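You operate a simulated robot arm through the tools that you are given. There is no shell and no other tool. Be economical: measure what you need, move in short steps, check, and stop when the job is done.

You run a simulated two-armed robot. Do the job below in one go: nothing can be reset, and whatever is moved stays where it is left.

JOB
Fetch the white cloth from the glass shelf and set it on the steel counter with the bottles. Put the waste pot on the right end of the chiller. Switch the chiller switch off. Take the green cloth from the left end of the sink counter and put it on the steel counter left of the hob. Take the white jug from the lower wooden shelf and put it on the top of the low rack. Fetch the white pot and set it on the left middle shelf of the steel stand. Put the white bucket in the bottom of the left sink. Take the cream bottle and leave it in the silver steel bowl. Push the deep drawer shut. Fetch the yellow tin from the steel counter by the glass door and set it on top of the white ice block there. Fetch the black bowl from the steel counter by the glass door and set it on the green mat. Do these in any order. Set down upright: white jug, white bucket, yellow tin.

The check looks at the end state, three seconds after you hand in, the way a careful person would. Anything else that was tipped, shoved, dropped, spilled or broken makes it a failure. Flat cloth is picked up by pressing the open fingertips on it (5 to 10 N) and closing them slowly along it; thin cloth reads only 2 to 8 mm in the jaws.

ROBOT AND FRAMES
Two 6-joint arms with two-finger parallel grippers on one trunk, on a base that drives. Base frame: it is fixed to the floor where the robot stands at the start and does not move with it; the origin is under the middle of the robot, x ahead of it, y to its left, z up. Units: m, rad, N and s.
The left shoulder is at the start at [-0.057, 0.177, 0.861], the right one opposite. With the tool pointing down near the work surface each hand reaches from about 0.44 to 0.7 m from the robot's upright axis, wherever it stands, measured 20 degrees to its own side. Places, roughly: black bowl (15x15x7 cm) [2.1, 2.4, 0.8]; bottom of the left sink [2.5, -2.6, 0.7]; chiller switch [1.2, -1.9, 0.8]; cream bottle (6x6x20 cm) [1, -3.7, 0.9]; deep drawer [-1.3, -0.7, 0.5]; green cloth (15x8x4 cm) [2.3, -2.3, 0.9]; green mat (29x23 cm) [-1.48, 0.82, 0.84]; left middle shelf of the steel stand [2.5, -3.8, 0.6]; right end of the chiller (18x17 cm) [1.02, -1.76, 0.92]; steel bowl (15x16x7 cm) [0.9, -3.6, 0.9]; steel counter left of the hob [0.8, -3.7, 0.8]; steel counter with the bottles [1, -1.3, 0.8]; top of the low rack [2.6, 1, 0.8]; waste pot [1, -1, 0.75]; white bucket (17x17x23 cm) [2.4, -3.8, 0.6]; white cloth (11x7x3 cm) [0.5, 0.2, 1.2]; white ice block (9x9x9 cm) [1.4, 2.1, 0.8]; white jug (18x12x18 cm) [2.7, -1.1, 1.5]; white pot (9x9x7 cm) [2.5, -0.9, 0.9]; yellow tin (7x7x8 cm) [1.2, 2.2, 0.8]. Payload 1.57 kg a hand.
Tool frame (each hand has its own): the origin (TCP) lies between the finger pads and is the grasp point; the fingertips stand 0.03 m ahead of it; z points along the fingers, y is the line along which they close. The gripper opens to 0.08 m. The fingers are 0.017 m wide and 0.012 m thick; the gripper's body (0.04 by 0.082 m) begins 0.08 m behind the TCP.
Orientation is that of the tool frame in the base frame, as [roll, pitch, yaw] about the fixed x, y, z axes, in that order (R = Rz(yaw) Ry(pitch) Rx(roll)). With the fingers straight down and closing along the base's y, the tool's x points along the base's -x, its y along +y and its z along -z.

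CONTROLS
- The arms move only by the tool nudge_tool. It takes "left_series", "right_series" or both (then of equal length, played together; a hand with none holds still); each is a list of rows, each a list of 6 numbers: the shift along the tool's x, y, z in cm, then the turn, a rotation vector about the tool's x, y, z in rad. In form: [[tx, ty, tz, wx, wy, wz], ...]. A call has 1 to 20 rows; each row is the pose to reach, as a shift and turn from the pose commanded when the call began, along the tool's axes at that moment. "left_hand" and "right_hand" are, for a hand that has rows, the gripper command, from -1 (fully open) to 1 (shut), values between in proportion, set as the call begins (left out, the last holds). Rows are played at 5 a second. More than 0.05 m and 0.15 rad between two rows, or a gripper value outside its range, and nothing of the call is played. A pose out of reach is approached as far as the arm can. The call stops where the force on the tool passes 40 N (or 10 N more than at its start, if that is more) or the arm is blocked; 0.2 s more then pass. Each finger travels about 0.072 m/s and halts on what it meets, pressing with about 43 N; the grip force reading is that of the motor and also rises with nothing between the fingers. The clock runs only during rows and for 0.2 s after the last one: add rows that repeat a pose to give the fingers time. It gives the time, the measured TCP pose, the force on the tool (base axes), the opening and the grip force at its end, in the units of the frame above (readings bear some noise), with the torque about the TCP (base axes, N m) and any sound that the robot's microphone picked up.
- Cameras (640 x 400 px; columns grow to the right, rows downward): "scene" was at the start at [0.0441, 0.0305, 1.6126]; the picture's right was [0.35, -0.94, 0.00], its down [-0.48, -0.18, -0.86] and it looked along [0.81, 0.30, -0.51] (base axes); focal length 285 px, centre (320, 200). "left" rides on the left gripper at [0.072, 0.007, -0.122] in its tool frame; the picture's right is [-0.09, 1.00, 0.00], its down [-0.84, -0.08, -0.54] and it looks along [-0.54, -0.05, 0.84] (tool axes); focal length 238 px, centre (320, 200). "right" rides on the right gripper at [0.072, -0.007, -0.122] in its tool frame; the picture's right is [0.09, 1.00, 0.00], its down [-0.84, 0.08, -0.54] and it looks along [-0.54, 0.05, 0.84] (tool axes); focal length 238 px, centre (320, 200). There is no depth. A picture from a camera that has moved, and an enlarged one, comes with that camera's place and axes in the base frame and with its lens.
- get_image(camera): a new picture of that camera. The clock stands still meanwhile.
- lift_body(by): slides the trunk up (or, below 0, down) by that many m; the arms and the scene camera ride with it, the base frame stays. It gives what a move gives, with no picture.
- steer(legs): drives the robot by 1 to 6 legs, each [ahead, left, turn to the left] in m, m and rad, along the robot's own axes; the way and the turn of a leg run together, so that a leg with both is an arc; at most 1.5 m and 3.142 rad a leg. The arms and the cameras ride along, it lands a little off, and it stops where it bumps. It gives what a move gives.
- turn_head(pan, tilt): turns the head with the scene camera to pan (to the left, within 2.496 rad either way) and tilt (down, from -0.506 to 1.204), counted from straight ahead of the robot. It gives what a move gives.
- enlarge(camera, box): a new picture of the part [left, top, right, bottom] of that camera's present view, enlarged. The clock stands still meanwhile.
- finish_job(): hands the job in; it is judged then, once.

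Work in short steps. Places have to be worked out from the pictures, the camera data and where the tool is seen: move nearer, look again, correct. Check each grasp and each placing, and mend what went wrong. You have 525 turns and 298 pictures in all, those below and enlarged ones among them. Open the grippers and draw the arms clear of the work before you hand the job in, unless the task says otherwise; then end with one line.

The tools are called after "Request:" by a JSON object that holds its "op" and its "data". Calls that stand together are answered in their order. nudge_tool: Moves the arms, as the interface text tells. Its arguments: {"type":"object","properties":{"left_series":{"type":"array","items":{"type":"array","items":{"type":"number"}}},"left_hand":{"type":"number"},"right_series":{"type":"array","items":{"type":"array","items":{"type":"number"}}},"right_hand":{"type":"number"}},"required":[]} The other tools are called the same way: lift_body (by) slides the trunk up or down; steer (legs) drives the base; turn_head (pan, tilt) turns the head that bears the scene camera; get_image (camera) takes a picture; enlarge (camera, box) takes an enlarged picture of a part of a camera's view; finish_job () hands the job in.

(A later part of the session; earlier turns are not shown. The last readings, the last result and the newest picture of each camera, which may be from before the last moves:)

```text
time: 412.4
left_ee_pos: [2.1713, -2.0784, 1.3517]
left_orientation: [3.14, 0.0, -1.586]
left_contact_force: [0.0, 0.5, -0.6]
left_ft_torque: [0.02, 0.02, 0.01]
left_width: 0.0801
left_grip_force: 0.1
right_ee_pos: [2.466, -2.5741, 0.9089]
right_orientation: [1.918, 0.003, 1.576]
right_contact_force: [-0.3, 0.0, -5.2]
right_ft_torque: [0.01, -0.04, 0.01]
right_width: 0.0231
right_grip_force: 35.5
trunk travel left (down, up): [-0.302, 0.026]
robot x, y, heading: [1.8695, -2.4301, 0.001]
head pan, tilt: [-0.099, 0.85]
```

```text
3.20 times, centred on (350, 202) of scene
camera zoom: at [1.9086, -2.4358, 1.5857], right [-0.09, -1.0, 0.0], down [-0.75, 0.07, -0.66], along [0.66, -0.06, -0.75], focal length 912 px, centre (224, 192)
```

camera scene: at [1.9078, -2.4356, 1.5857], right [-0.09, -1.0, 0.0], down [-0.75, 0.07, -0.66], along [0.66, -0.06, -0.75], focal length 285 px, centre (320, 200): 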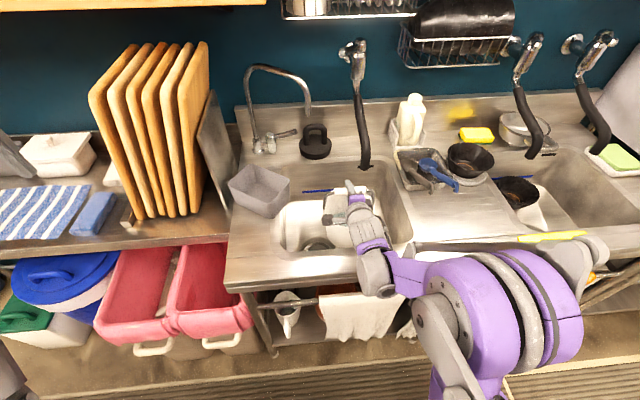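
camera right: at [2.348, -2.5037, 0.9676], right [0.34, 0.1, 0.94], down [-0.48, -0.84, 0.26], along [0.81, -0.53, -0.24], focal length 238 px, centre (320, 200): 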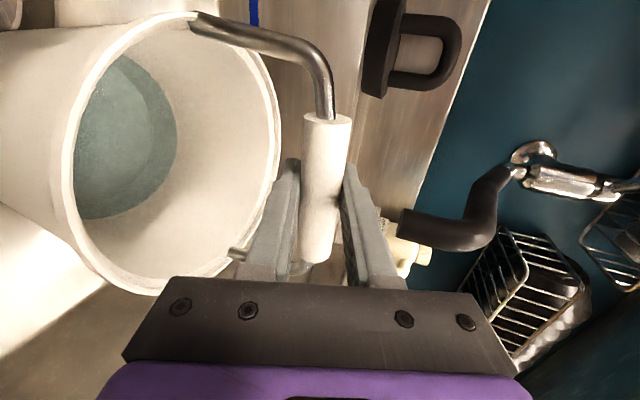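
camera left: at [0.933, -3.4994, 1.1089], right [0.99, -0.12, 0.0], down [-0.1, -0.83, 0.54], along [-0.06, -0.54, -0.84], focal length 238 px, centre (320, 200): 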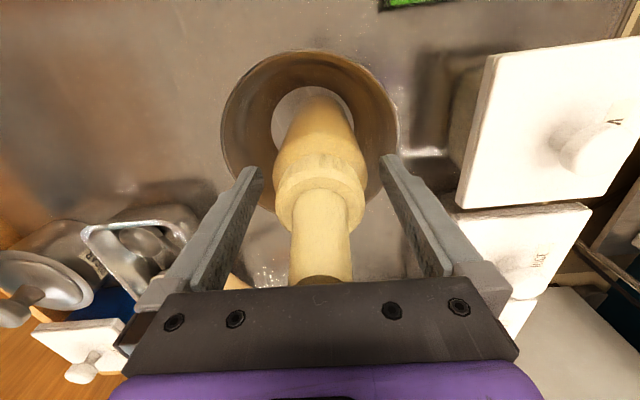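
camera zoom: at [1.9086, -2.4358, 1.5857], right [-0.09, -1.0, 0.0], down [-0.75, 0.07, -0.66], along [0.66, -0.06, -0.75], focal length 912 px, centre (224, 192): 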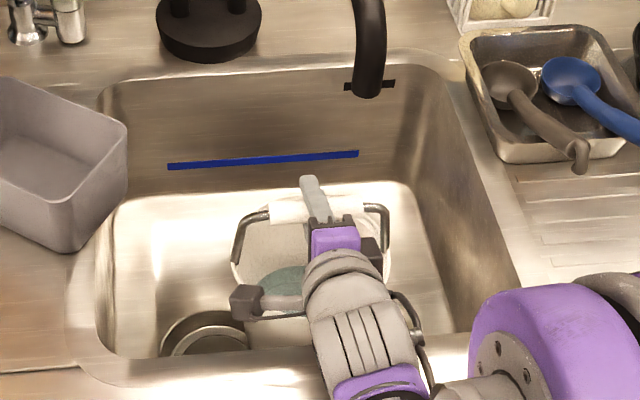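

Bucket is inside the basin; still hanging. Continue in small steps.

Request:
{"op": "nudge_tool", "data": {"right_series": [[0, -0.47, 0.17, 0, 0, 0], [0, -0.94, 0.34, 0, 0, 0], [0, -1.4, 0.5, 0, 0, 0]]}}

Request:
{"op": "nudge_tool", "data": {"right_series": [[0, -0.47, 0.17, 0, 0, 0], [0, -0.94, 0.34, 0, 0, 0]]}}

Request:
{"op": "enlarge", "data": {"camera": "scene", "box": [250, 140, 450, 265]}}

Request:
{"op": "get_image", "data": {"camera": "right"}}

```text
time: 412.9
left_ee_pos: [2.1678, -2.0776, 1.3529]
left_orientation: [-3.14, 0.001, -1.588]
left_contact_force: [-0.8, 0.0, -0.5]
left_ft_torque: [-0.01, 0.0, 0.01]
left_width: 0.0799
left_grip_force: 0.1
right_ee_pos: [2.4652, -2.5757, 0.9064]
right_orientation: [1.899, 0.005, 1.581]
right_contact_force: [-3.1, -2.5, 25.5]
right_ft_torque: [0.21, -0.27, 0.27]
right_width: 0.0234
right_grip_force: 35.7
trunk travel left (down, up): [-0.302, 0.026]
robot x, y, heading: [1.8712, -2.4263, 0.007]
head pan, tilt: [-0.099, 0.85]
stopped in row 2 (right hand): the force on the tool passed its limit at 48 N (the readings are from after the stop); the commanded pose is now the measured one
```

```text
time: 413.3
left_ee_pos: [2.1682, -2.0782, 1.3521]
left_orientation: [-3.139, 0.002, -1.589]
left_contact_force: [0.2, 0.2, 0.0]
left_ft_torque: [-0.01, -0.01, -0.03]
left_width: 0.0803
left_grip_force: 0.0
right_ee_pos: [2.466, -2.5761, 0.9077]
right_orientation: [1.892, 0.004, 1.581]
right_contact_force: [-6.4, -0.8, 24.6]
right_ft_torque: [0.12, -0.34, 0.2]
right_width: 0.0229
right_grip_force: 35.4
trunk travel left (down, up): [-0.302, 0.026]
robot x, y, heading: [1.8705, -2.4308, 0.003]
head pan, tilt: [-0.099, 0.85]
stopped in row 1 (right hand): the force on the tool passed its limit at 46 N (the readings are from after the stop); the commanded pose is now the measured one
```

```text
3.20 times, centred on (350, 202) of scene
camera zoom: at [1.9048, -2.4353, 1.5858], right [-0.1, -1.0, 0.0], down [-0.75, 0.07, -0.66], along [0.66, -0.06, -0.75], focal length 912 px, centre (224, 192)
```

zoom: 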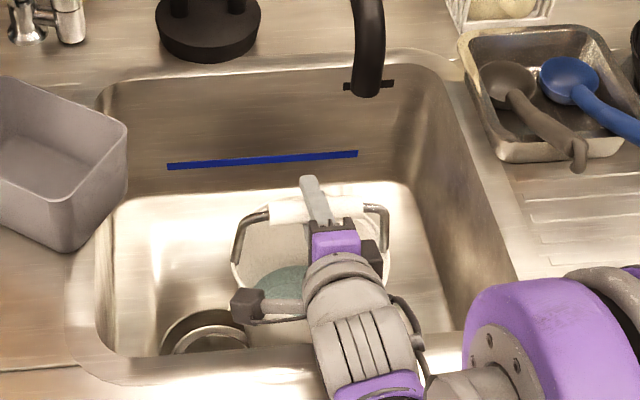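

```text
137 pictures are left
camera right: at [2.3464, -2.5048, 0.9392], right [0.31, 0.1, 0.94], down [-0.48, -0.84, 0.25], along [0.82, -0.53, -0.22], focal length 238 px, centre (320, 200)
```

right: 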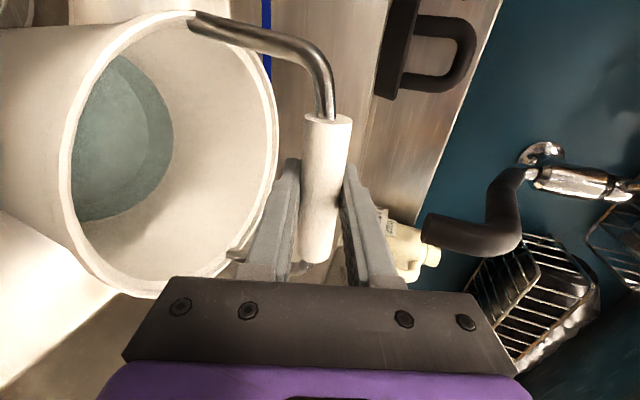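

Contact is right under the bar (torque says so): bucket stands on the sink bottom. Ease up 3 mm, then open partly.

Request:
{"op": "nudge_tool", "data": {"right_series": [[0, 0.28, -0.1, 0, 0, 0], [0, 0.28, -0.1, 0, 0, 0]]}}

Request:
{"op": "nudge_tool", "data": {"right_hand": -0.3, "right_series": [[0, 0, 0, 0, 0, 0], [0, 0, 0, 0, 0, 0], [0, 0, 0, 0, 0, 0]]}}

Request:
{"op": "get_image", "data": {"camera": "right"}}

```text
time: 413.9
left_ee_pos: [2.1697, -2.0773, 1.3518]
left_orientation: [3.141, 0.001, -1.59]
left_contact_force: [-0.8, 0.3, 0.8]
left_ft_torque: [-0.02, 0.0, -0.03]
left_width: 0.0797
left_grip_force: 0.1
right_ee_pos: [2.4668, -2.5746, 0.9074]
right_orientation: [1.901, 0.002, 1.58]
right_contact_force: [-4.0, 1.3, 5.2]
right_ft_torque: [0.22, 0.11, 0.05]
right_width: 0.0232
right_grip_force: 35.6
trunk travel left (down, up): [-0.302, 0.026]
robot x, y, heading: [1.8712, -2.4309, 0.004]
head pan, tilt: [-0.099, 0.85]
```

```text
time: 414.7
left_ee_pos: [2.17, -2.0782, 1.3515]
left_orientation: [-3.141, 0.003, -1.59]
left_contact_force: [0.7, -0.2, 0.1]
left_ft_torque: [-0.01, -0.02, -0.01]
left_width: 0.08
left_grip_force: 0.0
right_ee_pos: [2.4679, -2.5753, 0.9079]
right_orientation: [1.899, 0.003, 1.579]
right_contact_force: [0.5, 0.9, -1.3]
right_ft_torque: [-0.01, 0.02, 0.01]
right_width: 0.0521
right_grip_force: 0.1
trunk travel left (down, up): [-0.302, 0.026]
robot x, y, heading: [1.8722, -2.4218, 0.009]
head pan, tilt: [-0.099, 0.85]
```

```text
136 pictures are left
camera right: at [2.3485, -2.5052, 0.9404], right [0.32, 0.1, 0.94], down [-0.48, -0.84, 0.25], along [0.82, -0.53, -0.22], focal length 238 px, centre (320, 200)
```

right: 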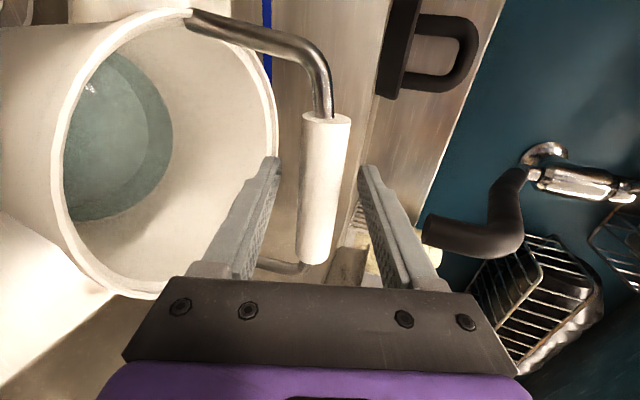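

Bucket stands with its bail up. Back the fingers straight out, then raise.

Request:
{"op": "nudge_tool", "data": {"right_series": [[0, 0, -3, 0, 0, 0], [0, 0, -7, 0, 0, 0], [0, 0, -11, 0, 0, 0], [0, 3, -13, 0, 0, 0], [0, 7, -15, 0, 0, 0], [0, 11, -17, 0, 0, 0], [0, 15, -19, 0, 0, 0]]}}

Request:
{"op": "get_image", "data": {"camera": "scene"}}

```text
time: 416.3
left_ee_pos: [2.169, -2.0786, 1.3524]
left_orientation: [-3.14, 0.002, -1.589]
left_contact_force: [-0.3, 0.3, 0.5]
left_ft_torque: [0.0, 0.0, 0.01]
left_width: 0.0802
left_grip_force: 0.1
right_ee_pos: [2.3349, -2.5763, 1.1095]
right_orientation: [1.9, 0.002, 1.58]
right_contact_force: [-0.2, -0.5, 0.1]
right_ft_torque: [-0.02, 0.04, 0.0]
right_width: 0.052
right_grip_force: 0.1
trunk travel left (down, up): [-0.302, 0.026]
robot x, y, heading: [1.8684, -2.427, 0.008]
head pan, tilt: [-0.099, 0.85]
```

```text
135 pictures are left
camera scene: at [1.9068, -2.4357, 1.5857], right [-0.09, -1.0, 0.0], down [-0.75, 0.07, -0.66], along [0.66, -0.06, -0.75], focal length 285 px, centre (320, 200)
```

scene: 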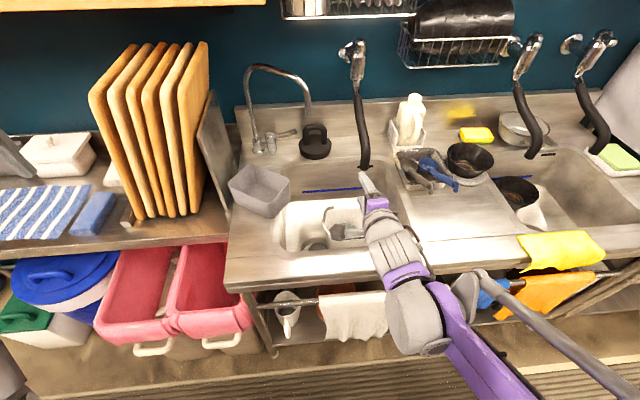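

Drive back, and check the bucket from a distance; untwist the right hand to the standard tool-down pose.

Request:
{"op": "steer", "data": {"legs": [[-0.25, 0, 0]]}}

Request:
{"op": "nudge_tool", "data": {"right_hand": -1, "right_series": [[0, 0, 0, 0.122, 0, 0], [0, 0, 0, 0.244, 0, 0], [0, 0, 0, 0.366, 0, 0], [0, 0, 0, 0.488, 0, 0], [0, 0, 0, 0.61, 0, 0], [0, 0, 0, 0.732, 0, 0], [0, 0, 0, 0.854, 0, 0], [0, 0, 0, 0.976, 0, 0], [0, 0, 0, 1.098, 0, 0], [0, 0, 0, 1.24, 0, 0]]}}

Request:
{"op": "nudge_tool", "data": {"right_series": [[0, 0, 0, 0, 0, -0.143], [0, 0, 0, 0, 0, -0.286], [0, 0, 0, 0, 0, -0.429], [0, 0, 0, 0, 0, -0.572], [0, 0, 0, 0, 0, -0.715], [0, 0, 0, 0, 0, -0.858], [0, 0, 0, 0, 0, -1.0], [0, 0, 0, 0, 0, -1.143], [0, 0, 0, 0, 0, -1.286], [0, 0, 0, 0, 0, -1.429], [0, 0, 0, 0, 0, -1.57]]}}

Request:
{"op": "enlarge", "data": {"camera": "scene", "box": [230, 100, 470, 250]}}

```text
time: 418.1
left_ee_pos: [1.9215, -2.0785, 1.3526]
left_orientation: [-3.142, 0.002, -1.589]
left_contact_force: [0.0, 0.3, -0.2]
left_ft_torque: [-0.04, 0.04, -0.02]
left_width: 0.0799
left_grip_force: 0.0
right_ee_pos: [2.0874, -2.5765, 1.1095]
right_orientation: [1.898, 0.003, 1.579]
right_contact_force: [0.0, -0.3, 0.1]
right_ft_torque: [0.01, 0.01, -0.02]
right_width: 0.0519
right_grip_force: 0.1
trunk travel left (down, up): [-0.302, 0.026]
robot x, y, heading: [1.6223, -2.4263, 0.004]
head pan, tilt: [-0.099, 0.85]
```

```text
time: 420.3
left_ee_pos: [1.9231, -2.0795, 1.3503]
left_orientation: [3.14, 0.001, -1.588]
left_contact_force: [0.1, -0.6, 0.1]
left_ft_torque: [0.0, -0.03, 0.03]
left_width: 0.0799
left_grip_force: 0.0
right_ee_pos: [2.0889, -2.5767, 1.1083]
right_orientation: [-3.138, 0.005, 1.579]
right_contact_force: [0.7, -0.1, -0.2]
right_ft_torque: [-0.02, 0.03, -0.02]
right_width: 0.0798
right_grip_force: 0.2
trunk travel left (down, up): [-0.302, 0.026]
robot x, y, heading: [1.6186, -2.4289, 0.002]
head pan, tilt: [-0.099, 0.85]
```

```text
time: 422.7
left_ee_pos: [1.9221, -2.0808, 1.3514]
left_orientation: [-3.141, 0.002, -1.589]
left_contact_force: [0.0, 0.3, 0.0]
left_ft_torque: [0.02, 0.01, 0.02]
left_width: 0.0801
left_grip_force: 0.0
right_ee_pos: [2.0878, -2.5766, 1.1088]
right_orientation: [-3.137, 0.002, -3.131]
right_contact_force: [0.6, 0.7, 0.0]
right_ft_torque: [0.01, 0.0, 0.0]
right_width: 0.0799
right_grip_force: 0.0
trunk travel left (down, up): [-0.302, 0.026]
robot x, y, heading: [1.6223, -2.4258, 0.0]
head pan, tilt: [-0.099, 0.85]
```

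```text
2.67 times, centred on (350, 175) of scene
camera zoom: at [1.659, -2.4368, 1.5857], right [-0.1, -1.0, 0.0], down [-0.75, 0.07, -0.66], along [0.66, -0.06, -0.75], focal length 760 px, centre (240, 267)
```

zoom: 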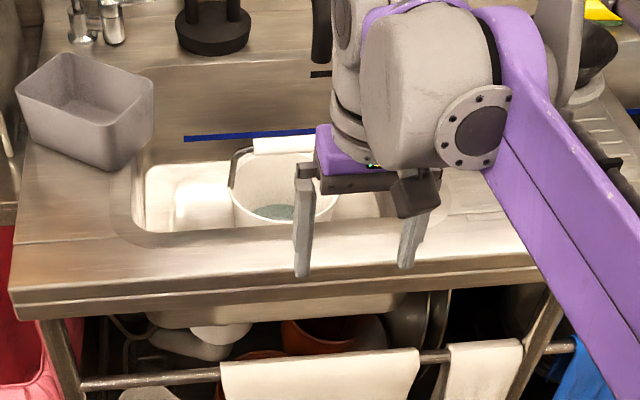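

Bucket stands upright in the left sink. Now to the white pot: raise the right hand and strafe left along the aisle.

Request:
{"op": "nudge_tool", "data": {"right_series": [[0, 0, -4, 0, 0, 0], [0, 0, -8, 0, 0, 0], [0, 0, -12, 0, 0, 0]]}}

Request:
{"op": "steer", "data": {"legs": [[0, 1.4, 0], [0, 0.27, 0]]}}

Request:
{"op": "turn_head", "data": {"pan": -0.1, "tilt": 0.5}}

Request:
{"op": "get_image", "data": {"camera": "scene"}}

Request:
{"op": "get_image", "data": {"camera": "right"}}

```text
time: 423.5
left_ee_pos: [1.9225, -2.0791, 1.3522]
left_orientation: [3.141, 0.002, -1.588]
left_contact_force: [-0.4, 0.2, 0.1]
left_ft_torque: [-0.03, 0.01, 0.0]
left_width: 0.0797
left_grip_force: 0.1
right_ee_pos: [2.0875, -2.5758, 1.2293]
right_orientation: [-3.137, 0.001, -3.13]
right_contact_force: [-0.1, 0.0, -0.2]
right_ft_torque: [-0.01, -0.03, 0.03]
right_width: 0.0799
right_grip_force: 0.2
trunk travel left (down, up): [-0.302, 0.026]
robot x, y, heading: [1.6212, -2.4268, 0.0]
head pan, tilt: [-0.099, 0.85]
```

```text
time: 438.4
left_ee_pos: [1.908, -0.4248, 1.3519]
left_orientation: [-3.141, 0.002, -1.583]
left_contact_force: [0.5, -0.1, 0.2]
left_ft_torque: [0.02, 0.01, -0.01]
left_width: 0.0801
left_grip_force: 0.1
right_ee_pos: [2.077, -0.9212, 1.2302]
right_orientation: [-3.137, 0.003, -3.128]
right_contact_force: [0.3, 0.5, -0.8]
right_ft_torque: [-0.01, 0.0, 0.0]
right_width: 0.0799
right_grip_force: 0.1
trunk travel left (down, up): [-0.302, 0.026]
robot x, y, heading: [1.6116, -0.7765, 0.009]
head pan, tilt: [-0.099, 0.85]
```

```text
time: 439.2
left_ee_pos: [1.9085, -0.4254, 1.3523]
left_orientation: [3.141, 0.002, -1.583]
left_contact_force: [-0.4, -0.3, -0.7]
left_ft_torque: [-0.02, -0.01, 0.01]
left_width: 0.0801
left_grip_force: 0.0
right_ee_pos: [2.077, -0.9214, 1.229]
right_orientation: [-3.139, 0.003, -3.129]
right_contact_force: [-0.3, -0.7, -0.7]
right_ft_torque: [0.0, -0.02, 0.02]
right_width: 0.0801
right_grip_force: 0.1
trunk travel left (down, up): [-0.302, 0.026]
robot x, y, heading: [1.6112, -0.777, 0.016]
head pan, tilt: [-0.099, 0.499]
```

```text
133 pictures are left
camera scene: at [1.6602, -0.7849, 1.6156], right [-0.09, -1.0, 0.0], down [-0.48, 0.04, -0.88], along [0.87, -0.08, -0.48], focal length 285 px, centre (320, 200)
```

scene: 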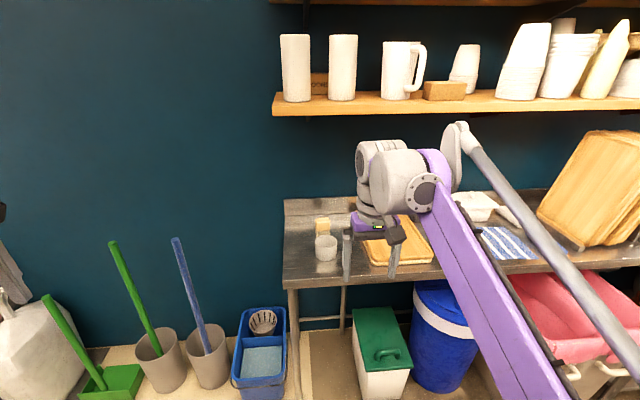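

```text
132 pictures are left
camera right: at [2.0042, -0.9282, 1.3509], right [-0.11, 0.99, 0.0], down [0.83, 0.09, 0.54], along [0.54, 0.05, -0.84], focal length 238 px, centre (320, 200)
```

right: 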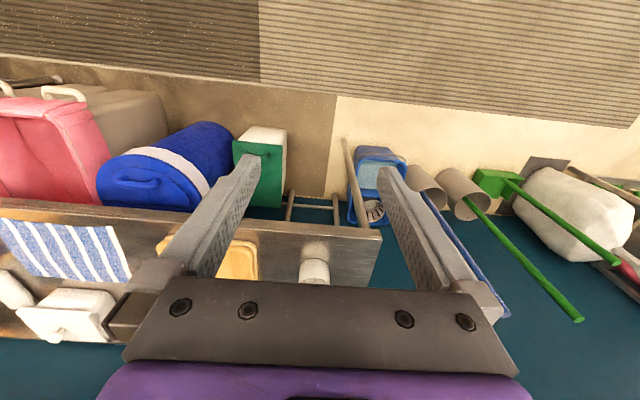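

Pot near (2.53,-0.893), rim z≈0.93–0.94; table front edge x≈2.38. I pitch the right hand up (to 28° below level) so it can later place under the stand's counter, and drive 0.3 m nearer.

Request:
{"op": "nudge_tool", "data": {"right_series": [[0, 0, 0, 0, -0.135, 0], [0, 0, 0, 0, -0.27, 0], [0, 0, 0, 0, -0.405, 0], [0, 0, 0, 0, -0.54, 0], [0, 0, 0, 0, -0.675, 0], [0, 0, 0, 0, -0.81, 0], [0, 0, 0, 0, -0.945, 0], [0, 0, 0, 0, -1.08, 0], [0, 0, 0, 0, -1.08, 0]]}}

Request:
{"op": "steer", "data": {"legs": [[0.22, 0, 0]]}}

Request:
{"op": "turn_head", "data": {"pan": -0.1, "tilt": 0.75}}

Request:
{"op": "get_image", "data": {"camera": "scene"}}

Request:
{"op": "get_image", "data": {"camera": "right"}}

```text
time: 441.2
left_ee_pos: [1.909, -0.4244, 1.3526]
left_orientation: [-3.141, 0.003, -1.585]
left_contact_force: [-1.0, 0.5, 0.0]
left_ft_torque: [0.03, 0.03, 0.04]
left_width: 0.0799
left_grip_force: 0.0
right_ee_pos: [2.0777, -0.9199, 1.2293]
right_orientation: [-3.136, 1.083, -3.121]
right_contact_force: [-0.1, 0.0, 0.3]
right_ft_torque: [-0.01, 0.01, 0.01]
right_width: 0.08
right_grip_force: 0.0
trunk travel left (down, up): [-0.302, 0.026]
robot x, y, heading: [1.6102, -0.7778, 0.015]
head pan, tilt: [-0.099, 0.499]
```

```text
time: 442.9
left_ee_pos: [2.1262, -0.4221, 1.3505]
left_orientation: [-3.141, 0.002, -1.584]
left_contact_force: [0.2, 0.3, 0.4]
left_ft_torque: [-0.03, -0.01, 0.01]
left_width: 0.08
left_grip_force: 0.1
right_ee_pos: [2.2964, -0.9174, 1.2292]
right_orientation: [-3.133, 1.081, -3.119]
right_contact_force: [-0.2, -0.2, -0.3]
right_ft_torque: [0.0, 0.02, 0.04]
right_width: 0.0799
right_grip_force: 0.0
trunk travel left (down, up): [-0.302, 0.026]
robot x, y, heading: [1.8263, -0.7709, 0.01]
head pan, tilt: [-0.099, 0.499]
```

```text
time: 443.7
left_ee_pos: [2.1283, -0.4228, 1.3507]
left_orientation: [3.141, 0.002, -1.583]
left_contact_force: [-0.1, -0.1, 0.8]
left_ft_torque: [0.0, 0.02, -0.01]
left_width: 0.0799
left_grip_force: 0.0
right_ee_pos: [2.2972, -0.9184, 1.2298]
right_orientation: [-3.134, 1.083, -3.12]
right_contact_force: [0.1, -0.5, 0.4]
right_ft_torque: [-0.01, 0.01, 0.0]
right_width: 0.0797
right_grip_force: 0.0
trunk travel left (down, up): [-0.302, 0.026]
robot x, y, heading: [1.8283, -0.7749, 0.012]
head pan, tilt: [-0.099, 0.75]
```

```text
131 pictures are left
camera scene: at [1.8723, -0.7819, 1.5938], right [-0.09, -1.0, 0.0], down [-0.68, 0.06, -0.73], along [0.73, -0.07, -0.68], focal length 285 px, centre (320, 200)
```

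scene: 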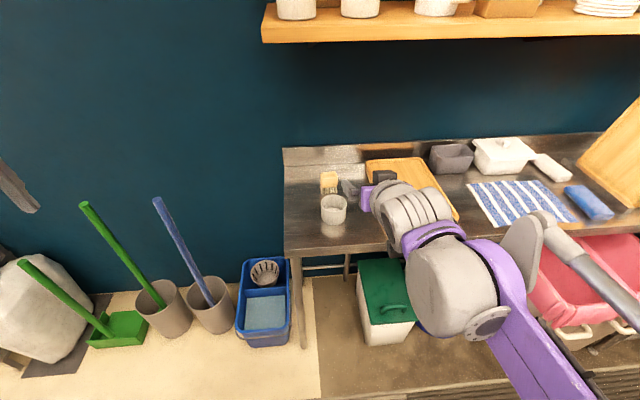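

```text
130 pictures are left
camera right: at [2.1547, -0.9275, 1.2227], right [-0.06, 0.99, -0.09], down [-0.09, 0.08, 0.99], along [0.99, 0.06, 0.08], focal length 238 px, centre (320, 200)
```

right: 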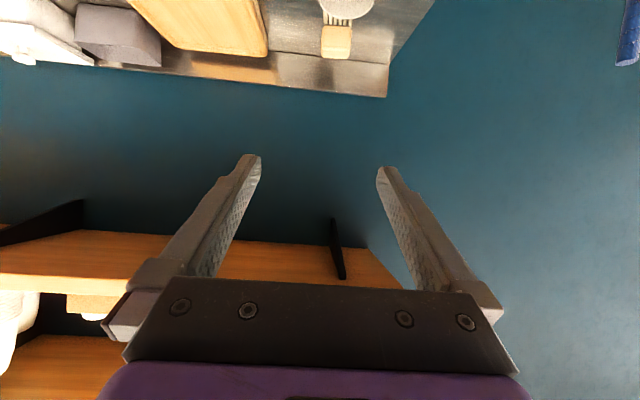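

Enlarge the pot.

Request:
{"op": "enlarge", "data": {"camera": "scene", "box": [280, 150, 420, 240]}}

Request:
{"op": "enlarge", "data": {"camera": "right", "box": [240, 0, 420, 110]}}

```text
4.44 times, centred on (350, 195) of scene
camera zoom: at [1.8723, -0.7819, 1.5938], right [-0.09, -1.0, 0.0], down [-0.68, 0.06, -0.73], along [0.73, -0.07, -0.68], focal length 1267 px, centre (187, 222)
```

zoom: 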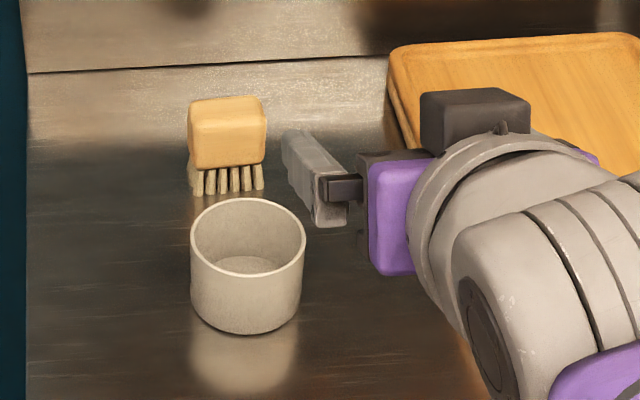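

```text
3.56 times, centred on (330, 55) of right
camera zoom: at [2.1547, -0.9275, 1.2227], right [-0.06, 0.99, -0.09], down [-0.09, 0.08, 0.99], along [0.99, 0.06, 0.08], focal length 848 px, centre (284, 716)
```

zoom: 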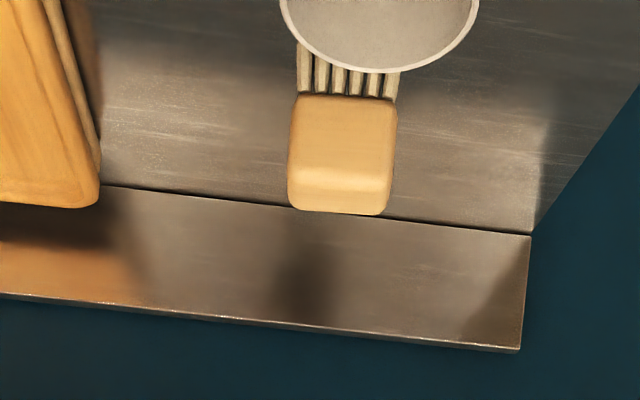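

Pot centre ≈(2.569,-0.893), rim z≈0.925. Drive 10 cm more, then bring the hand to a pre-grasp point behind the pot's right wall.

Request:
{"op": "steer", "data": {"legs": [[0.1, 0, -0.01]]}}

Request:
{"op": "nudge_tool", "data": {"right_hand": -0.1, "right_series": [[2.4, -0.2, 2.2, 0, 0, 0], [4.8, -0.5, 4.4, 0, 0, 0], [7.3, -0.8, 6.6, 0, 0, 0], [9.7, -1, 8.8, 0, 0, 0], [12.2, -1.3, 11, 0, 0, 0], [14.6, -1.6, 13.2, 0, 0, 0], [17, -1.8, 15.4, 0, 0, 0], [17, -1.8, 15.4, 0, 0, 0]]}}

Request:
{"op": "get_image", "data": {"camera": "right"}}

Request:
{"op": "enlarge", "data": {"camera": "scene", "box": [260, 130, 420, 230]}}

```text
time: 444.8
left_ee_pos: [2.229, -0.4263, 1.3516]
left_orientation: [3.14, 0.001, -1.591]
left_contact_force: [-0.1, 0.4, 0.7]
left_ft_torque: [-0.05, -0.03, -0.03]
left_width: 0.0802
left_grip_force: 0.0
right_ee_pos: [2.3941, -0.9222, 1.2282]
right_orientation: [-3.133, 1.081, -3.127]
right_contact_force: [0.8, 0.5, 0.5]
right_ft_torque: [-0.02, 0.0, 0.02]
right_width: 0.0798
right_grip_force: 0.1
trunk travel left (down, up): [-0.302, 0.026]
robot x, y, heading: [1.9273, -0.7731, -0.001]
head pan, tilt: [-0.099, 0.75]
```

```text
time: 446.6
left_ee_pos: [2.2277, -0.4254, 1.3523]
left_orientation: [-3.141, 0.002, -1.592]
left_contact_force: [-0.8, 0.1, -0.3]
left_ft_torque: [-0.03, -0.02, 0.01]
left_width: 0.0801
left_grip_force: 0.1
right_ee_pos: [2.4504, -0.9405, 1.007]
right_orientation: [-3.133, 1.082, -3.13]
right_contact_force: [-0.7, 0.2, -0.2]
right_ft_torque: [-0.01, 0.01, 0.0]
right_width: 0.044
right_grip_force: 0.1
trunk travel left (down, up): [-0.302, 0.026]
robot x, y, heading: [1.9297, -0.7721, -0.001]
head pan, tilt: [-0.099, 0.75]
```

```text
127 pictures are left
camera right: at [2.3079, -0.9487, 1.0004], right [-0.05, 1.0, -0.09], down [-0.09, 0.08, 0.99], along [1.0, 0.05, 0.08], focal length 238 px, centre (320, 200)
```

right: 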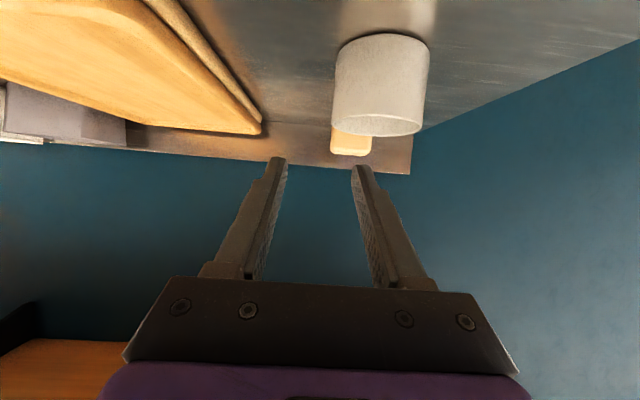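

```text
4.00 times, centred on (340, 180) of scene
camera zoom: at [1.9692, -0.7817, 1.5937], right [-0.1, -1.0, 0.0], down [-0.68, 0.07, -0.73], along [0.73, -0.07, -0.68], focal length 1140 px, centre (240, 280)
```

zoom: 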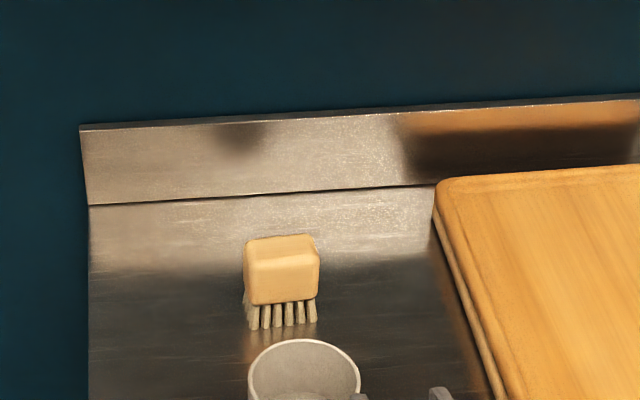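

Wall on the -y side at y≈-0.928, pot x≈2.575, rim z≈0.932. Half approach and check.

Request:
{"op": "nudge_tool", "data": {"right_series": [[0.6, 0.5, 1.5, 0, 0, 0], [1.2, 0.9, 4.5, 0, 0, 0], [1.2, 0.9, 7.5, 0, 0, 0], [1.2, 0.9, 7.5, 0, 0, 0]]}}

Request:
{"op": "get_image", "data": {"camera": "right"}}

Request:
{"op": "get_image", "data": {"camera": "scene"}}

```text
time: 447.6
left_ee_pos: [2.228, -0.4263, 1.3519]
left_orientation: [-3.14, 0.002, -1.593]
left_contact_force: [0.3, 0.1, 0.4]
left_ft_torque: [-0.01, -0.02, -0.01]
left_width: 0.0798
left_grip_force: 0.0
right_ee_pos: [2.5114, -0.9335, 0.961]
right_orientation: [-3.132, 1.081, -3.129]
right_contact_force: [-0.8, 1.0, -0.1]
right_ft_torque: [0.01, 0.03, 0.01]
right_width: 0.044
right_grip_force: 0.2
trunk travel left (down, up): [-0.302, 0.026]
robot x, y, heading: [1.9266, -0.7719, -0.0]
head pan, tilt: [-0.099, 0.75]
```

```text
125 pictures are left
camera right: at [2.369, -0.9415, 0.9548], right [-0.05, 1.0, -0.09], down [-0.09, 0.08, 0.99], along [1.0, 0.05, 0.08], focal length 238 px, centre (320, 200)
```

right: 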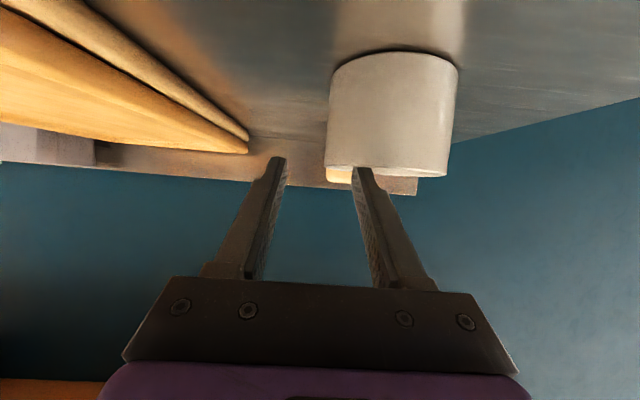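

```text
124 pictures are left
camera scene: at [1.9692, -0.7817, 1.5937], right [-0.1, -1.0, 0.0], down [-0.68, 0.07, -0.73], along [0.73, -0.07, -0.68], focal length 285 px, centre (320, 200)
```

scene: 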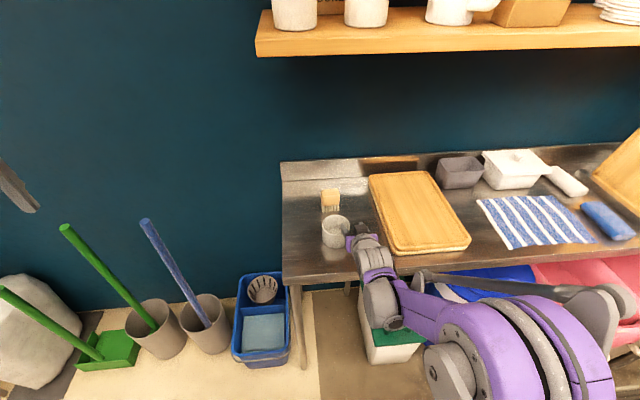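

Aligned: the finger line clears the near rim by ~1 cm. Advance 5.5 cm and close.

Request:
{"op": "nudge_tool", "data": {"right_series": [[0, 0.1, 2, 0, 0, 0], [0, 0.1, 4, 0, 0, 0], [0, 0.1, 5.7, 0, 0, 0], [0, 0.1, 5.7, 0, 0, 0]]}}

Request:
{"op": "get_image", "data": {"camera": "right"}}

Request:
{"op": "enlarge", "data": {"camera": "scene", "box": [280, 180, 440, 280]}}

```text
time: 448.6
left_ee_pos: [2.2278, -0.4255, 1.3515]
left_orientation: [-3.141, 0.0, -1.592]
left_contact_force: [0.0, 0.3, -0.9]
left_ft_torque: [-0.01, 0.03, 0.01]
left_width: 0.0798
left_grip_force: 0.1
right_ee_pos: [2.5613, -0.9305, 0.9323]
right_orientation: [-3.132, 1.083, -3.129]
right_contact_force: [0.3, 0.7, -0.1]
right_ft_torque: [0.0, -0.01, -0.01]
right_width: 0.0441
right_grip_force: 0.1
trunk travel left (down, up): [-0.302, 0.026]
robot x, y, heading: [1.929, -0.7726, -0.004]
head pan, tilt: [-0.099, 0.75]
```

```text
123 pictures are left
camera right: at [2.4181, -0.9388, 0.9265], right [-0.05, 1.0, -0.09], down [-0.09, 0.08, 0.99], along [1.0, 0.05, 0.08], focal length 238 px, centre (320, 200)
```

right: 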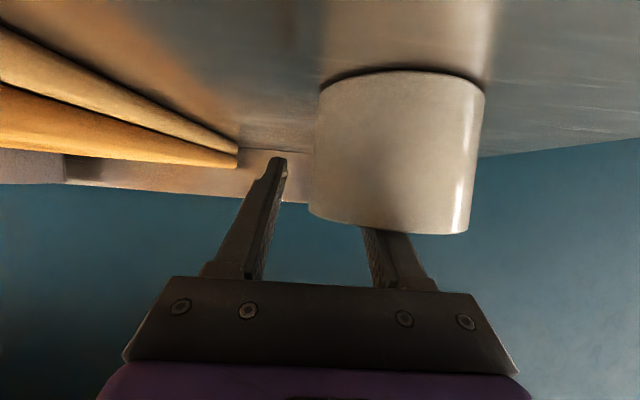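

```text
4.00 times, centred on (360, 230) of scene
camera zoom: at [1.9698, -0.7818, 1.5937], right [-0.1, -1.0, 0.0], down [-0.68, 0.07, -0.73], along [0.73, -0.07, -0.68], focal length 1140 px, centre (160, 80)
```

zoom: 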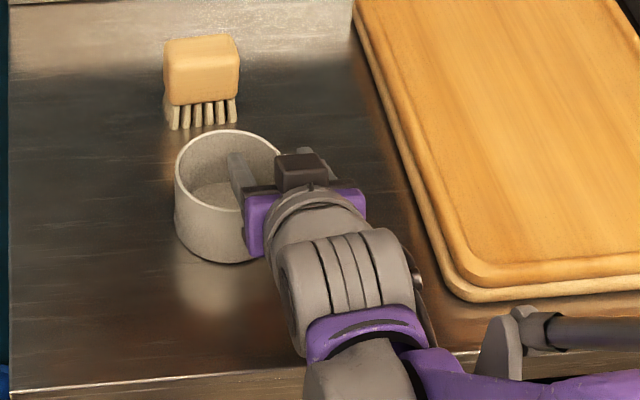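

Inner finger is inside the pot, outer one outside. Close and lift slightly.

Request:
{"op": "nudge_tool", "data": {"right_hand": 1, "right_series": [[0, 0, 0, 0, 0, 0], [0, 0, 0, 0, 0, 0], [0, 0, 0, 0, 0, 0], [0, 0, 0, 0, 0, 0]]}}

Request:
{"op": "nudge_tool", "data": {"right_series": [[-1.8, 0, -0.9, 0, 0, 0], [-3.5, 0, -1.9, 0, 0, 0], [-5.3, 0, -2.8, 0, 0, 0], [-5.3, 0, -2.8, 0, 0, 0]]}}

Request:
{"op": "get_image", "data": {"camera": "right"}}

Request:
{"op": "enlarge", "data": {"camera": "scene", "box": [280, 160, 440, 260]}}

```text
time: 449.6
left_ee_pos: [2.2283, -0.4267, 1.3513]
left_orientation: [3.141, 0.002, -1.591]
left_contact_force: [0.1, -0.5, 0.9]
left_ft_torque: [0.01, -0.01, 0.01]
left_width: 0.0798
left_grip_force: 0.1
right_ee_pos: [2.5604, -0.9309, 0.9329]
right_orientation: [-3.133, 1.081, -3.129]
right_contact_force: [-2.5, -0.9, 2.5]
right_ft_torque: [0.17, 0.16, 0.12]
right_width: 0.0219
right_grip_force: 34.6
trunk travel left (down, up): [-0.302, 0.026]
robot x, y, heading: [1.9271, -0.7712, -0.005]
head pan, tilt: [-0.099, 0.75]
```

```text
time: 450.6
left_ee_pos: [2.2288, -0.425, 1.3503]
left_orientation: [-3.141, 0.002, -1.592]
left_contact_force: [0.2, 0.3, 1.0]
left_ft_torque: [0.0, 0.01, -0.01]
left_width: 0.08
left_grip_force: 0.0
right_ee_pos: [2.5615, -0.928, 0.9937]
right_orientation: [-3.132, 1.082, -3.13]
right_contact_force: [-0.3, -0.4, -1.0]
right_ft_torque: [-0.07, 0.02, -0.03]
right_width: 0.0126
right_grip_force: 30.0
trunk travel left (down, up): [-0.302, 0.026]
robot x, y, heading: [1.9275, -0.7724, -0.0]
head pan, tilt: [-0.099, 0.75]
```

```text
121 pictures are left
camera right: at [2.4193, -0.9372, 0.9876], right [-0.05, 1.0, -0.09], down [-0.09, 0.08, 0.99], along [1.0, 0.05, 0.08], focal length 238 px, centre (320, 200)
```

right: 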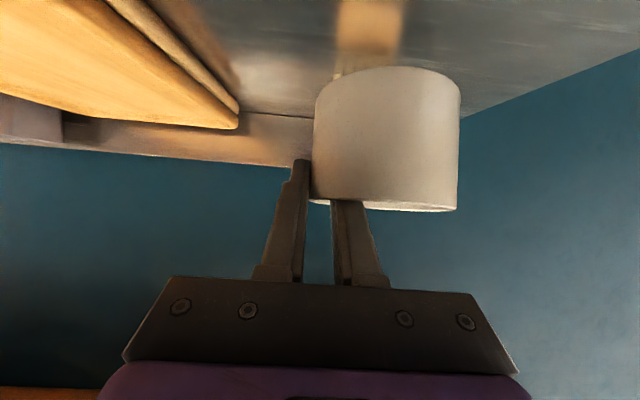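

```text
4.00 times, centred on (360, 210) of scene
camera zoom: at [1.9703, -0.7819, 1.5937], right [-0.1, -1.0, 0.0], down [-0.68, 0.07, -0.73], along [0.73, -0.07, -0.68], focal length 1140 px, centre (160, 160)
```

zoom: 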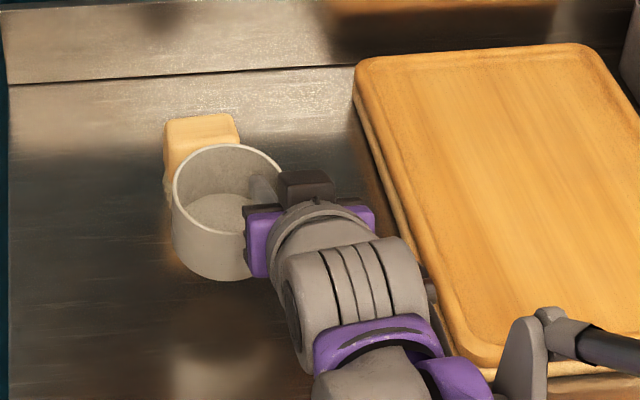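

Held. Drive back, retract and raise the pot, then travel to the steel stand.

Request:
{"op": "steer", "data": {"legs": [[-0.3, 0, 0]]}}

Request:
{"op": "nudge_tool", "data": {"right_series": [[-1.2, 0, -4, 0, 0, 0], [-2.5, 0, -8.1, 0, 0, 0], [-3.7, 0, -12.2, 0, 0, 0], [-5, 0, -16.2, 0, 0, 0], [-6.2, 0, -20.3, 0, 0, 0], [-6.2, 0, -20.3, 0, 0, 0]]}}

Request:
{"op": "get_image", "data": {"camera": "right"}}

```text
time: 452.7
left_ee_pos: [1.9278, -0.4248, 1.3517]
left_orientation: [3.141, 0.001, -1.59]
left_contact_force: [0.0, 0.3, -0.4]
left_ft_torque: [-0.01, 0.01, 0.01]
left_width: 0.0798
left_grip_force: 0.0
right_ee_pos: [2.2605, -0.9271, 0.9932]
right_orientation: [-3.134, 1.082, -3.126]
right_contact_force: [0.1, -0.2, -1.4]
right_ft_torque: [-0.06, 0.01, 0.02]
right_width: 0.0127
right_grip_force: 29.8
trunk travel left (down, up): [-0.302, 0.026]
robot x, y, heading: [1.6265, -0.7746, 0.002]
head pan, tilt: [-0.099, 0.75]
```

```text
time: 454.1
left_ee_pos: [1.9271, -0.4243, 1.3514]
left_orientation: [3.141, 0.002, -1.591]
left_contact_force: [-0.4, 0.2, -0.4]
left_ft_torque: [0.02, 0.03, -0.01]
left_width: 0.0799
left_grip_force: 0.1
right_ee_pos: [2.1091, -0.9277, 1.1435]
right_orientation: [-3.133, 1.079, -3.128]
right_contact_force: [0.4, -0.7, -2.6]
right_ft_torque: [-0.08, 0.01, -0.02]
right_width: 0.0125
right_grip_force: 29.6
trunk travel left (down, up): [-0.302, 0.026]
robot x, y, heading: [1.6264, -0.773, -0.001]
head pan, tilt: [-0.099, 0.75]
```

```text
119 pictures are left
camera right: at [1.9678, -0.9358, 1.1377], right [-0.05, 1.0, -0.09], down [-0.09, 0.08, 0.99], along [1.0, 0.06, 0.08], focal length 238 px, centre (320, 200)
```

right: 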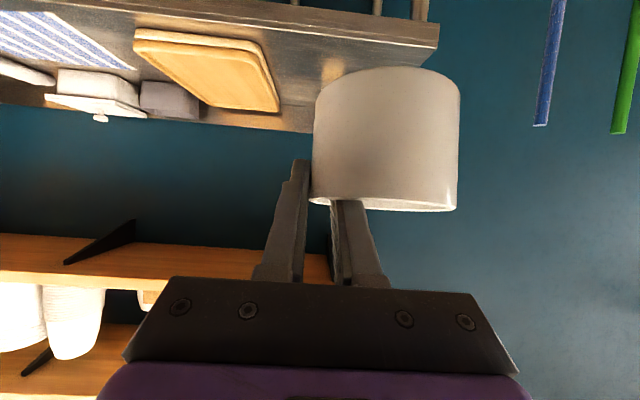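

Secure. Travel right ~2.92 m to the stand, then lower the trunk and look.

Request:
{"op": "steer", "data": {"legs": [[0, -1.46, 0], [0, -1.46, 0]]}}

Request:
{"op": "lift_body", "data": {"by": -0.3}}

Request:
{"op": "turn_head", "data": {"pan": -0.1, "tilt": 0.75}}

Request:
{"op": "get_image", "data": {"camera": "scene"}}

Request:
{"op": "get_image", "data": {"camera": "right"}}

```text
time: 479.9
left_ee_pos: [1.9239, -3.3799, 1.3506]
left_orientation: [-3.14, 0.001, -1.583]
left_contact_force: [0.2, 0.7, 0.1]
left_ft_torque: [0.01, 0.01, 0.0]
left_width: 0.08
left_grip_force: 0.0
right_ee_pos: [2.111, -3.8813, 1.1435]
right_orientation: [-3.133, 1.082, -3.118]
right_contact_force: [-0.2, -0.1, -1.9]
right_ft_torque: [-0.09, 0.06, 0.02]
right_width: 0.012
right_grip_force: 28.8
trunk travel left (down, up): [-0.302, 0.026]
robot x, y, heading: [1.6276, -3.7295, 0.009]
head pan, tilt: [-0.099, 0.75]
```

```text
time: 482.9
left_ee_pos: [1.9249, -3.3809, 1.051]
left_orientation: [3.142, 0.002, -1.582]
left_contact_force: [0.5, -0.5, 0.0]
left_ft_torque: [-0.03, 0.01, 0.03]
left_width: 0.0802
left_grip_force: 0.1
right_ee_pos: [2.1112, -3.8808, 0.8432]
right_orientation: [-3.132, 1.081, -3.118]
right_contact_force: [0.0, -0.1, -2.0]
right_ft_torque: [-0.05, 0.02, -0.03]
right_width: 0.0119
right_grip_force: 29.3
trunk travel left (down, up): [-0.002, 0.326]
robot x, y, heading: [1.6289, -3.7319, 0.017]
head pan, tilt: [-0.099, 0.75]
```

```text
time: 483.5
left_ee_pos: [1.9246, -3.3796, 1.0516]
left_orientation: [3.14, 0.002, -1.581]
left_contact_force: [-0.2, 0.0, 0.4]
left_ft_torque: [0.02, 0.0, 0.0]
left_width: 0.0802
left_grip_force: 0.1
right_ee_pos: [2.1109, -3.8807, 0.8435]
right_orientation: [-3.132, 1.082, -3.119]
right_contact_force: [0.0, -0.5, -2.2]
right_ft_torque: [-0.09, 0.0, 0.02]
right_width: 0.0121
right_grip_force: 28.7
trunk travel left (down, up): [-0.002, 0.326]
robot x, y, heading: [1.6276, -3.7329, 0.012]
head pan, tilt: [-0.099, 0.75]
```

```text
118 pictures are left
camera scene: at [1.7203, -3.7388, 1.2871], right [-0.09, -1.0, 0.0], down [-0.68, 0.06, -0.73], along [0.73, -0.06, -0.68], focal length 285 px, centre (320, 200)
```

scene: 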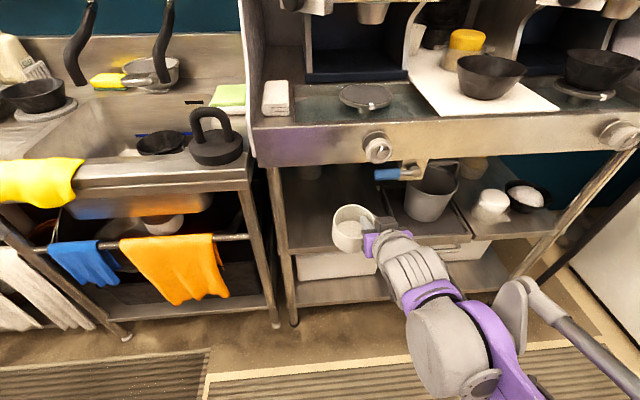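

```text
117 pictures are left
camera right: at [1.9685, -3.8904, 0.8376], right [-0.06, 0.99, -0.09], down [-0.09, 0.08, 0.99], along [0.99, 0.07, 0.08], focal length 238 px, centre (320, 200)
```

right: 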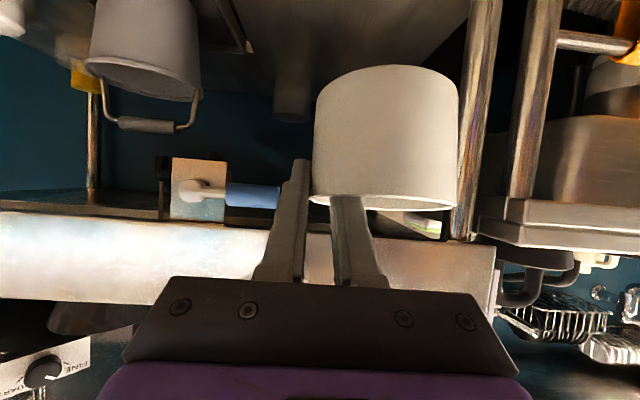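

I lower the hand to z≈0.70 in front of the shelf and look.

Request:
{"op": "nudge_tool", "data": {"right_series": [[3.1, 0, 1.6, 0, 0, 0], [6.2, 0, 3.3, 0, 0, 0], [9.3, 0, 4.9, 0, 0, 0], [12.4, 0, 6.6, 0, 0, 0], [12.4, 0, 6.6, 0, 0, 0]]}}

Request:
{"op": "get_image", "data": {"camera": "right"}}

Request:
{"op": "enlarge", "data": {"camera": "scene", "box": [240, 120, 480, 270]}}

```text
time: 484.7
left_ee_pos: [1.9235, -3.3804, 1.0511]
left_orientation: [3.141, 0.001, -1.58]
left_contact_force: [0.2, 0.9, -1.2]
left_ft_torque: [-0.01, 0.0, 0.0]
left_width: 0.0801
left_grip_force: 0.0
right_ee_pos: [2.1096, -3.8786, 0.7049]
right_orientation: [-3.132, 1.081, -3.118]
right_contact_force: [-0.7, -0.6, -2.7]
right_ft_torque: [-0.09, 0.04, 0.04]
right_width: 0.0123
right_grip_force: 29.5
trunk travel left (down, up): [-0.002, 0.326]
robot x, y, heading: [1.6265, -3.7291, 0.006]
head pan, tilt: [-0.099, 0.75]
```

```text
116 pictures are left
camera right: at [1.967, -3.8894, 0.6984], right [-0.06, 0.99, -0.09], down [-0.09, 0.08, 0.99], along [0.99, 0.07, 0.08], focal length 238 px, centre (320, 200)
```

right: 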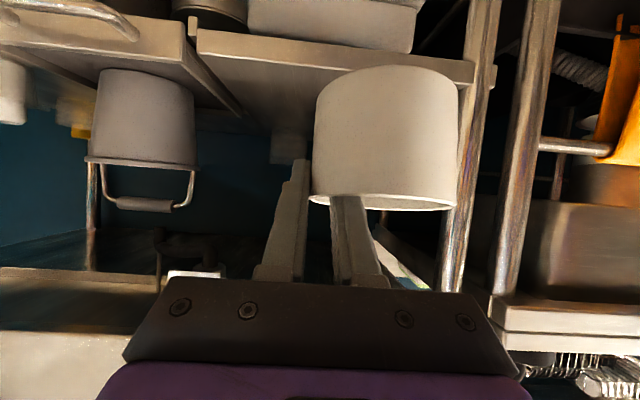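

```text
2.67 times, centred on (360, 195) of scene
camera zoom: at [1.7202, -3.7388, 1.2871], right [-0.09, -1.0, 0.0], down [-0.68, 0.06, -0.73], along [0.73, -0.06, -0.68], focal length 760 px, centre (213, 213)
```

zoom: 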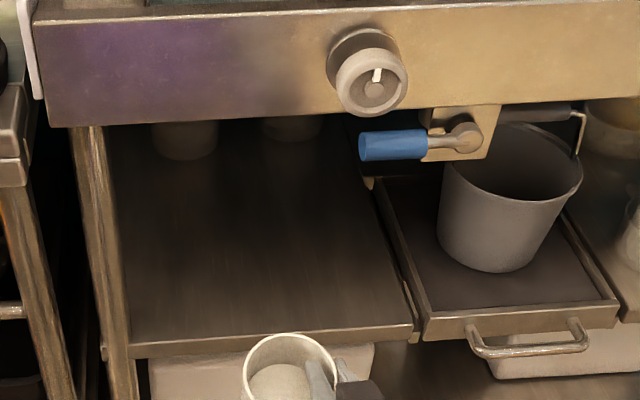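

Shelf: front edge x≈2.282, top z≈0.553, y -4.03..-3.67, free. I lower to just above shelf height and drive in 0.2 m.

Request:
{"op": "nudge_tool", "data": {"right_series": [[2.2, 0, 1.2, 0, 0, 0], [4.2, 0, 2.2, 0, 0, 0], [4.2, 0, 2.2, 0, 0, 0]]}}

Request:
{"op": "steer", "data": {"legs": [[0.13, 0, 0]]}}

Request:
{"op": "get_image", "data": {"camera": "right"}}

Request:
{"op": "get_image", "data": {"camera": "scene"}}

```text
time: 485.5
left_ee_pos: [1.9242, -3.38, 1.0505]
left_orientation: [-3.141, 0.003, -1.581]
left_contact_force: [0.4, -0.3, 0.1]
left_ft_torque: [-0.02, 0.0, -0.04]
left_width: 0.0801
left_grip_force: 0.1
right_ee_pos: [2.1096, -3.8814, 0.6556]
right_orientation: [-3.134, 1.081, -3.119]
right_contact_force: [-0.1, 0.3, -1.6]
right_ft_torque: [-0.05, 0.02, -0.01]
right_width: 0.0119
right_grip_force: 29.4
trunk travel left (down, up): [-0.002, 0.326]
robot x, y, heading: [1.6258, -3.7319, 0.013]
head pan, tilt: [-0.099, 0.75]
```

```text
time: 486.8
left_ee_pos: [2.053, -3.3794, 1.0512]
left_orientation: [3.141, 0.0, -1.58]
left_contact_force: [0.1, 0.0, -0.3]
left_ft_torque: [0.0, 0.0, -0.02]
left_width: 0.08
left_grip_force: 0.1
right_ee_pos: [2.2377, -3.8807, 0.6566]
right_orientation: [-3.133, 1.081, -3.12]
right_contact_force: [0.1, 0.2, -2.0]
right_ft_torque: [-0.06, 0.0, 0.02]
right_width: 0.0118
right_grip_force: 29.3
trunk travel left (down, up): [-0.002, 0.326]
robot x, y, heading: [1.756, -3.7297, 0.01]
head pan, tilt: [-0.099, 0.75]
```

```text
114 pictures are left
camera right: at [2.0956, -3.8895, 0.6501], right [-0.06, 0.99, -0.09], down [-0.09, 0.08, 0.99], along [0.99, 0.06, 0.08], focal length 238 px, centre (320, 200)
```

right: 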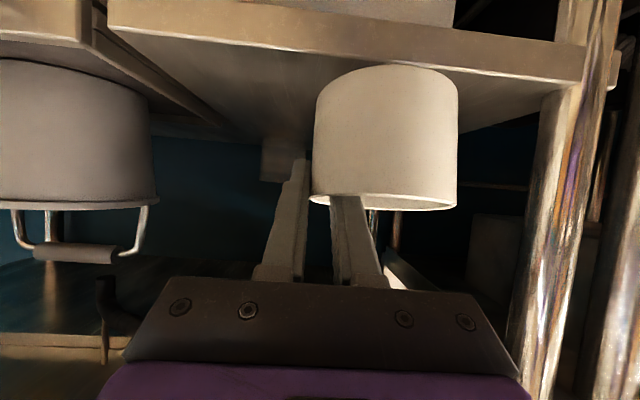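

```text
113 pictures are left
camera scene: at [1.849, -3.7375, 1.287], right [-0.09, -1.0, 0.0], down [-0.68, 0.06, -0.73], along [0.73, -0.07, -0.68], focal length 285 px, centre (320, 200)
```

scene: 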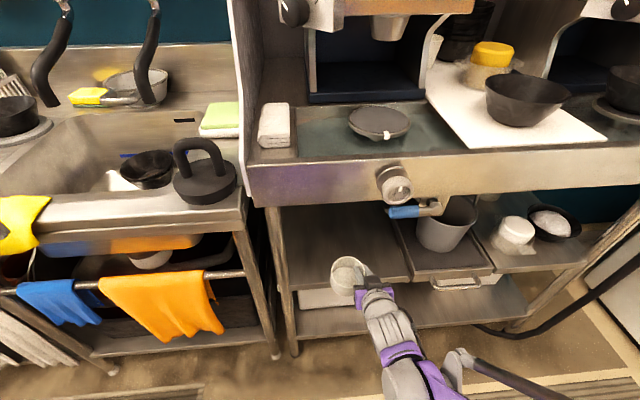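

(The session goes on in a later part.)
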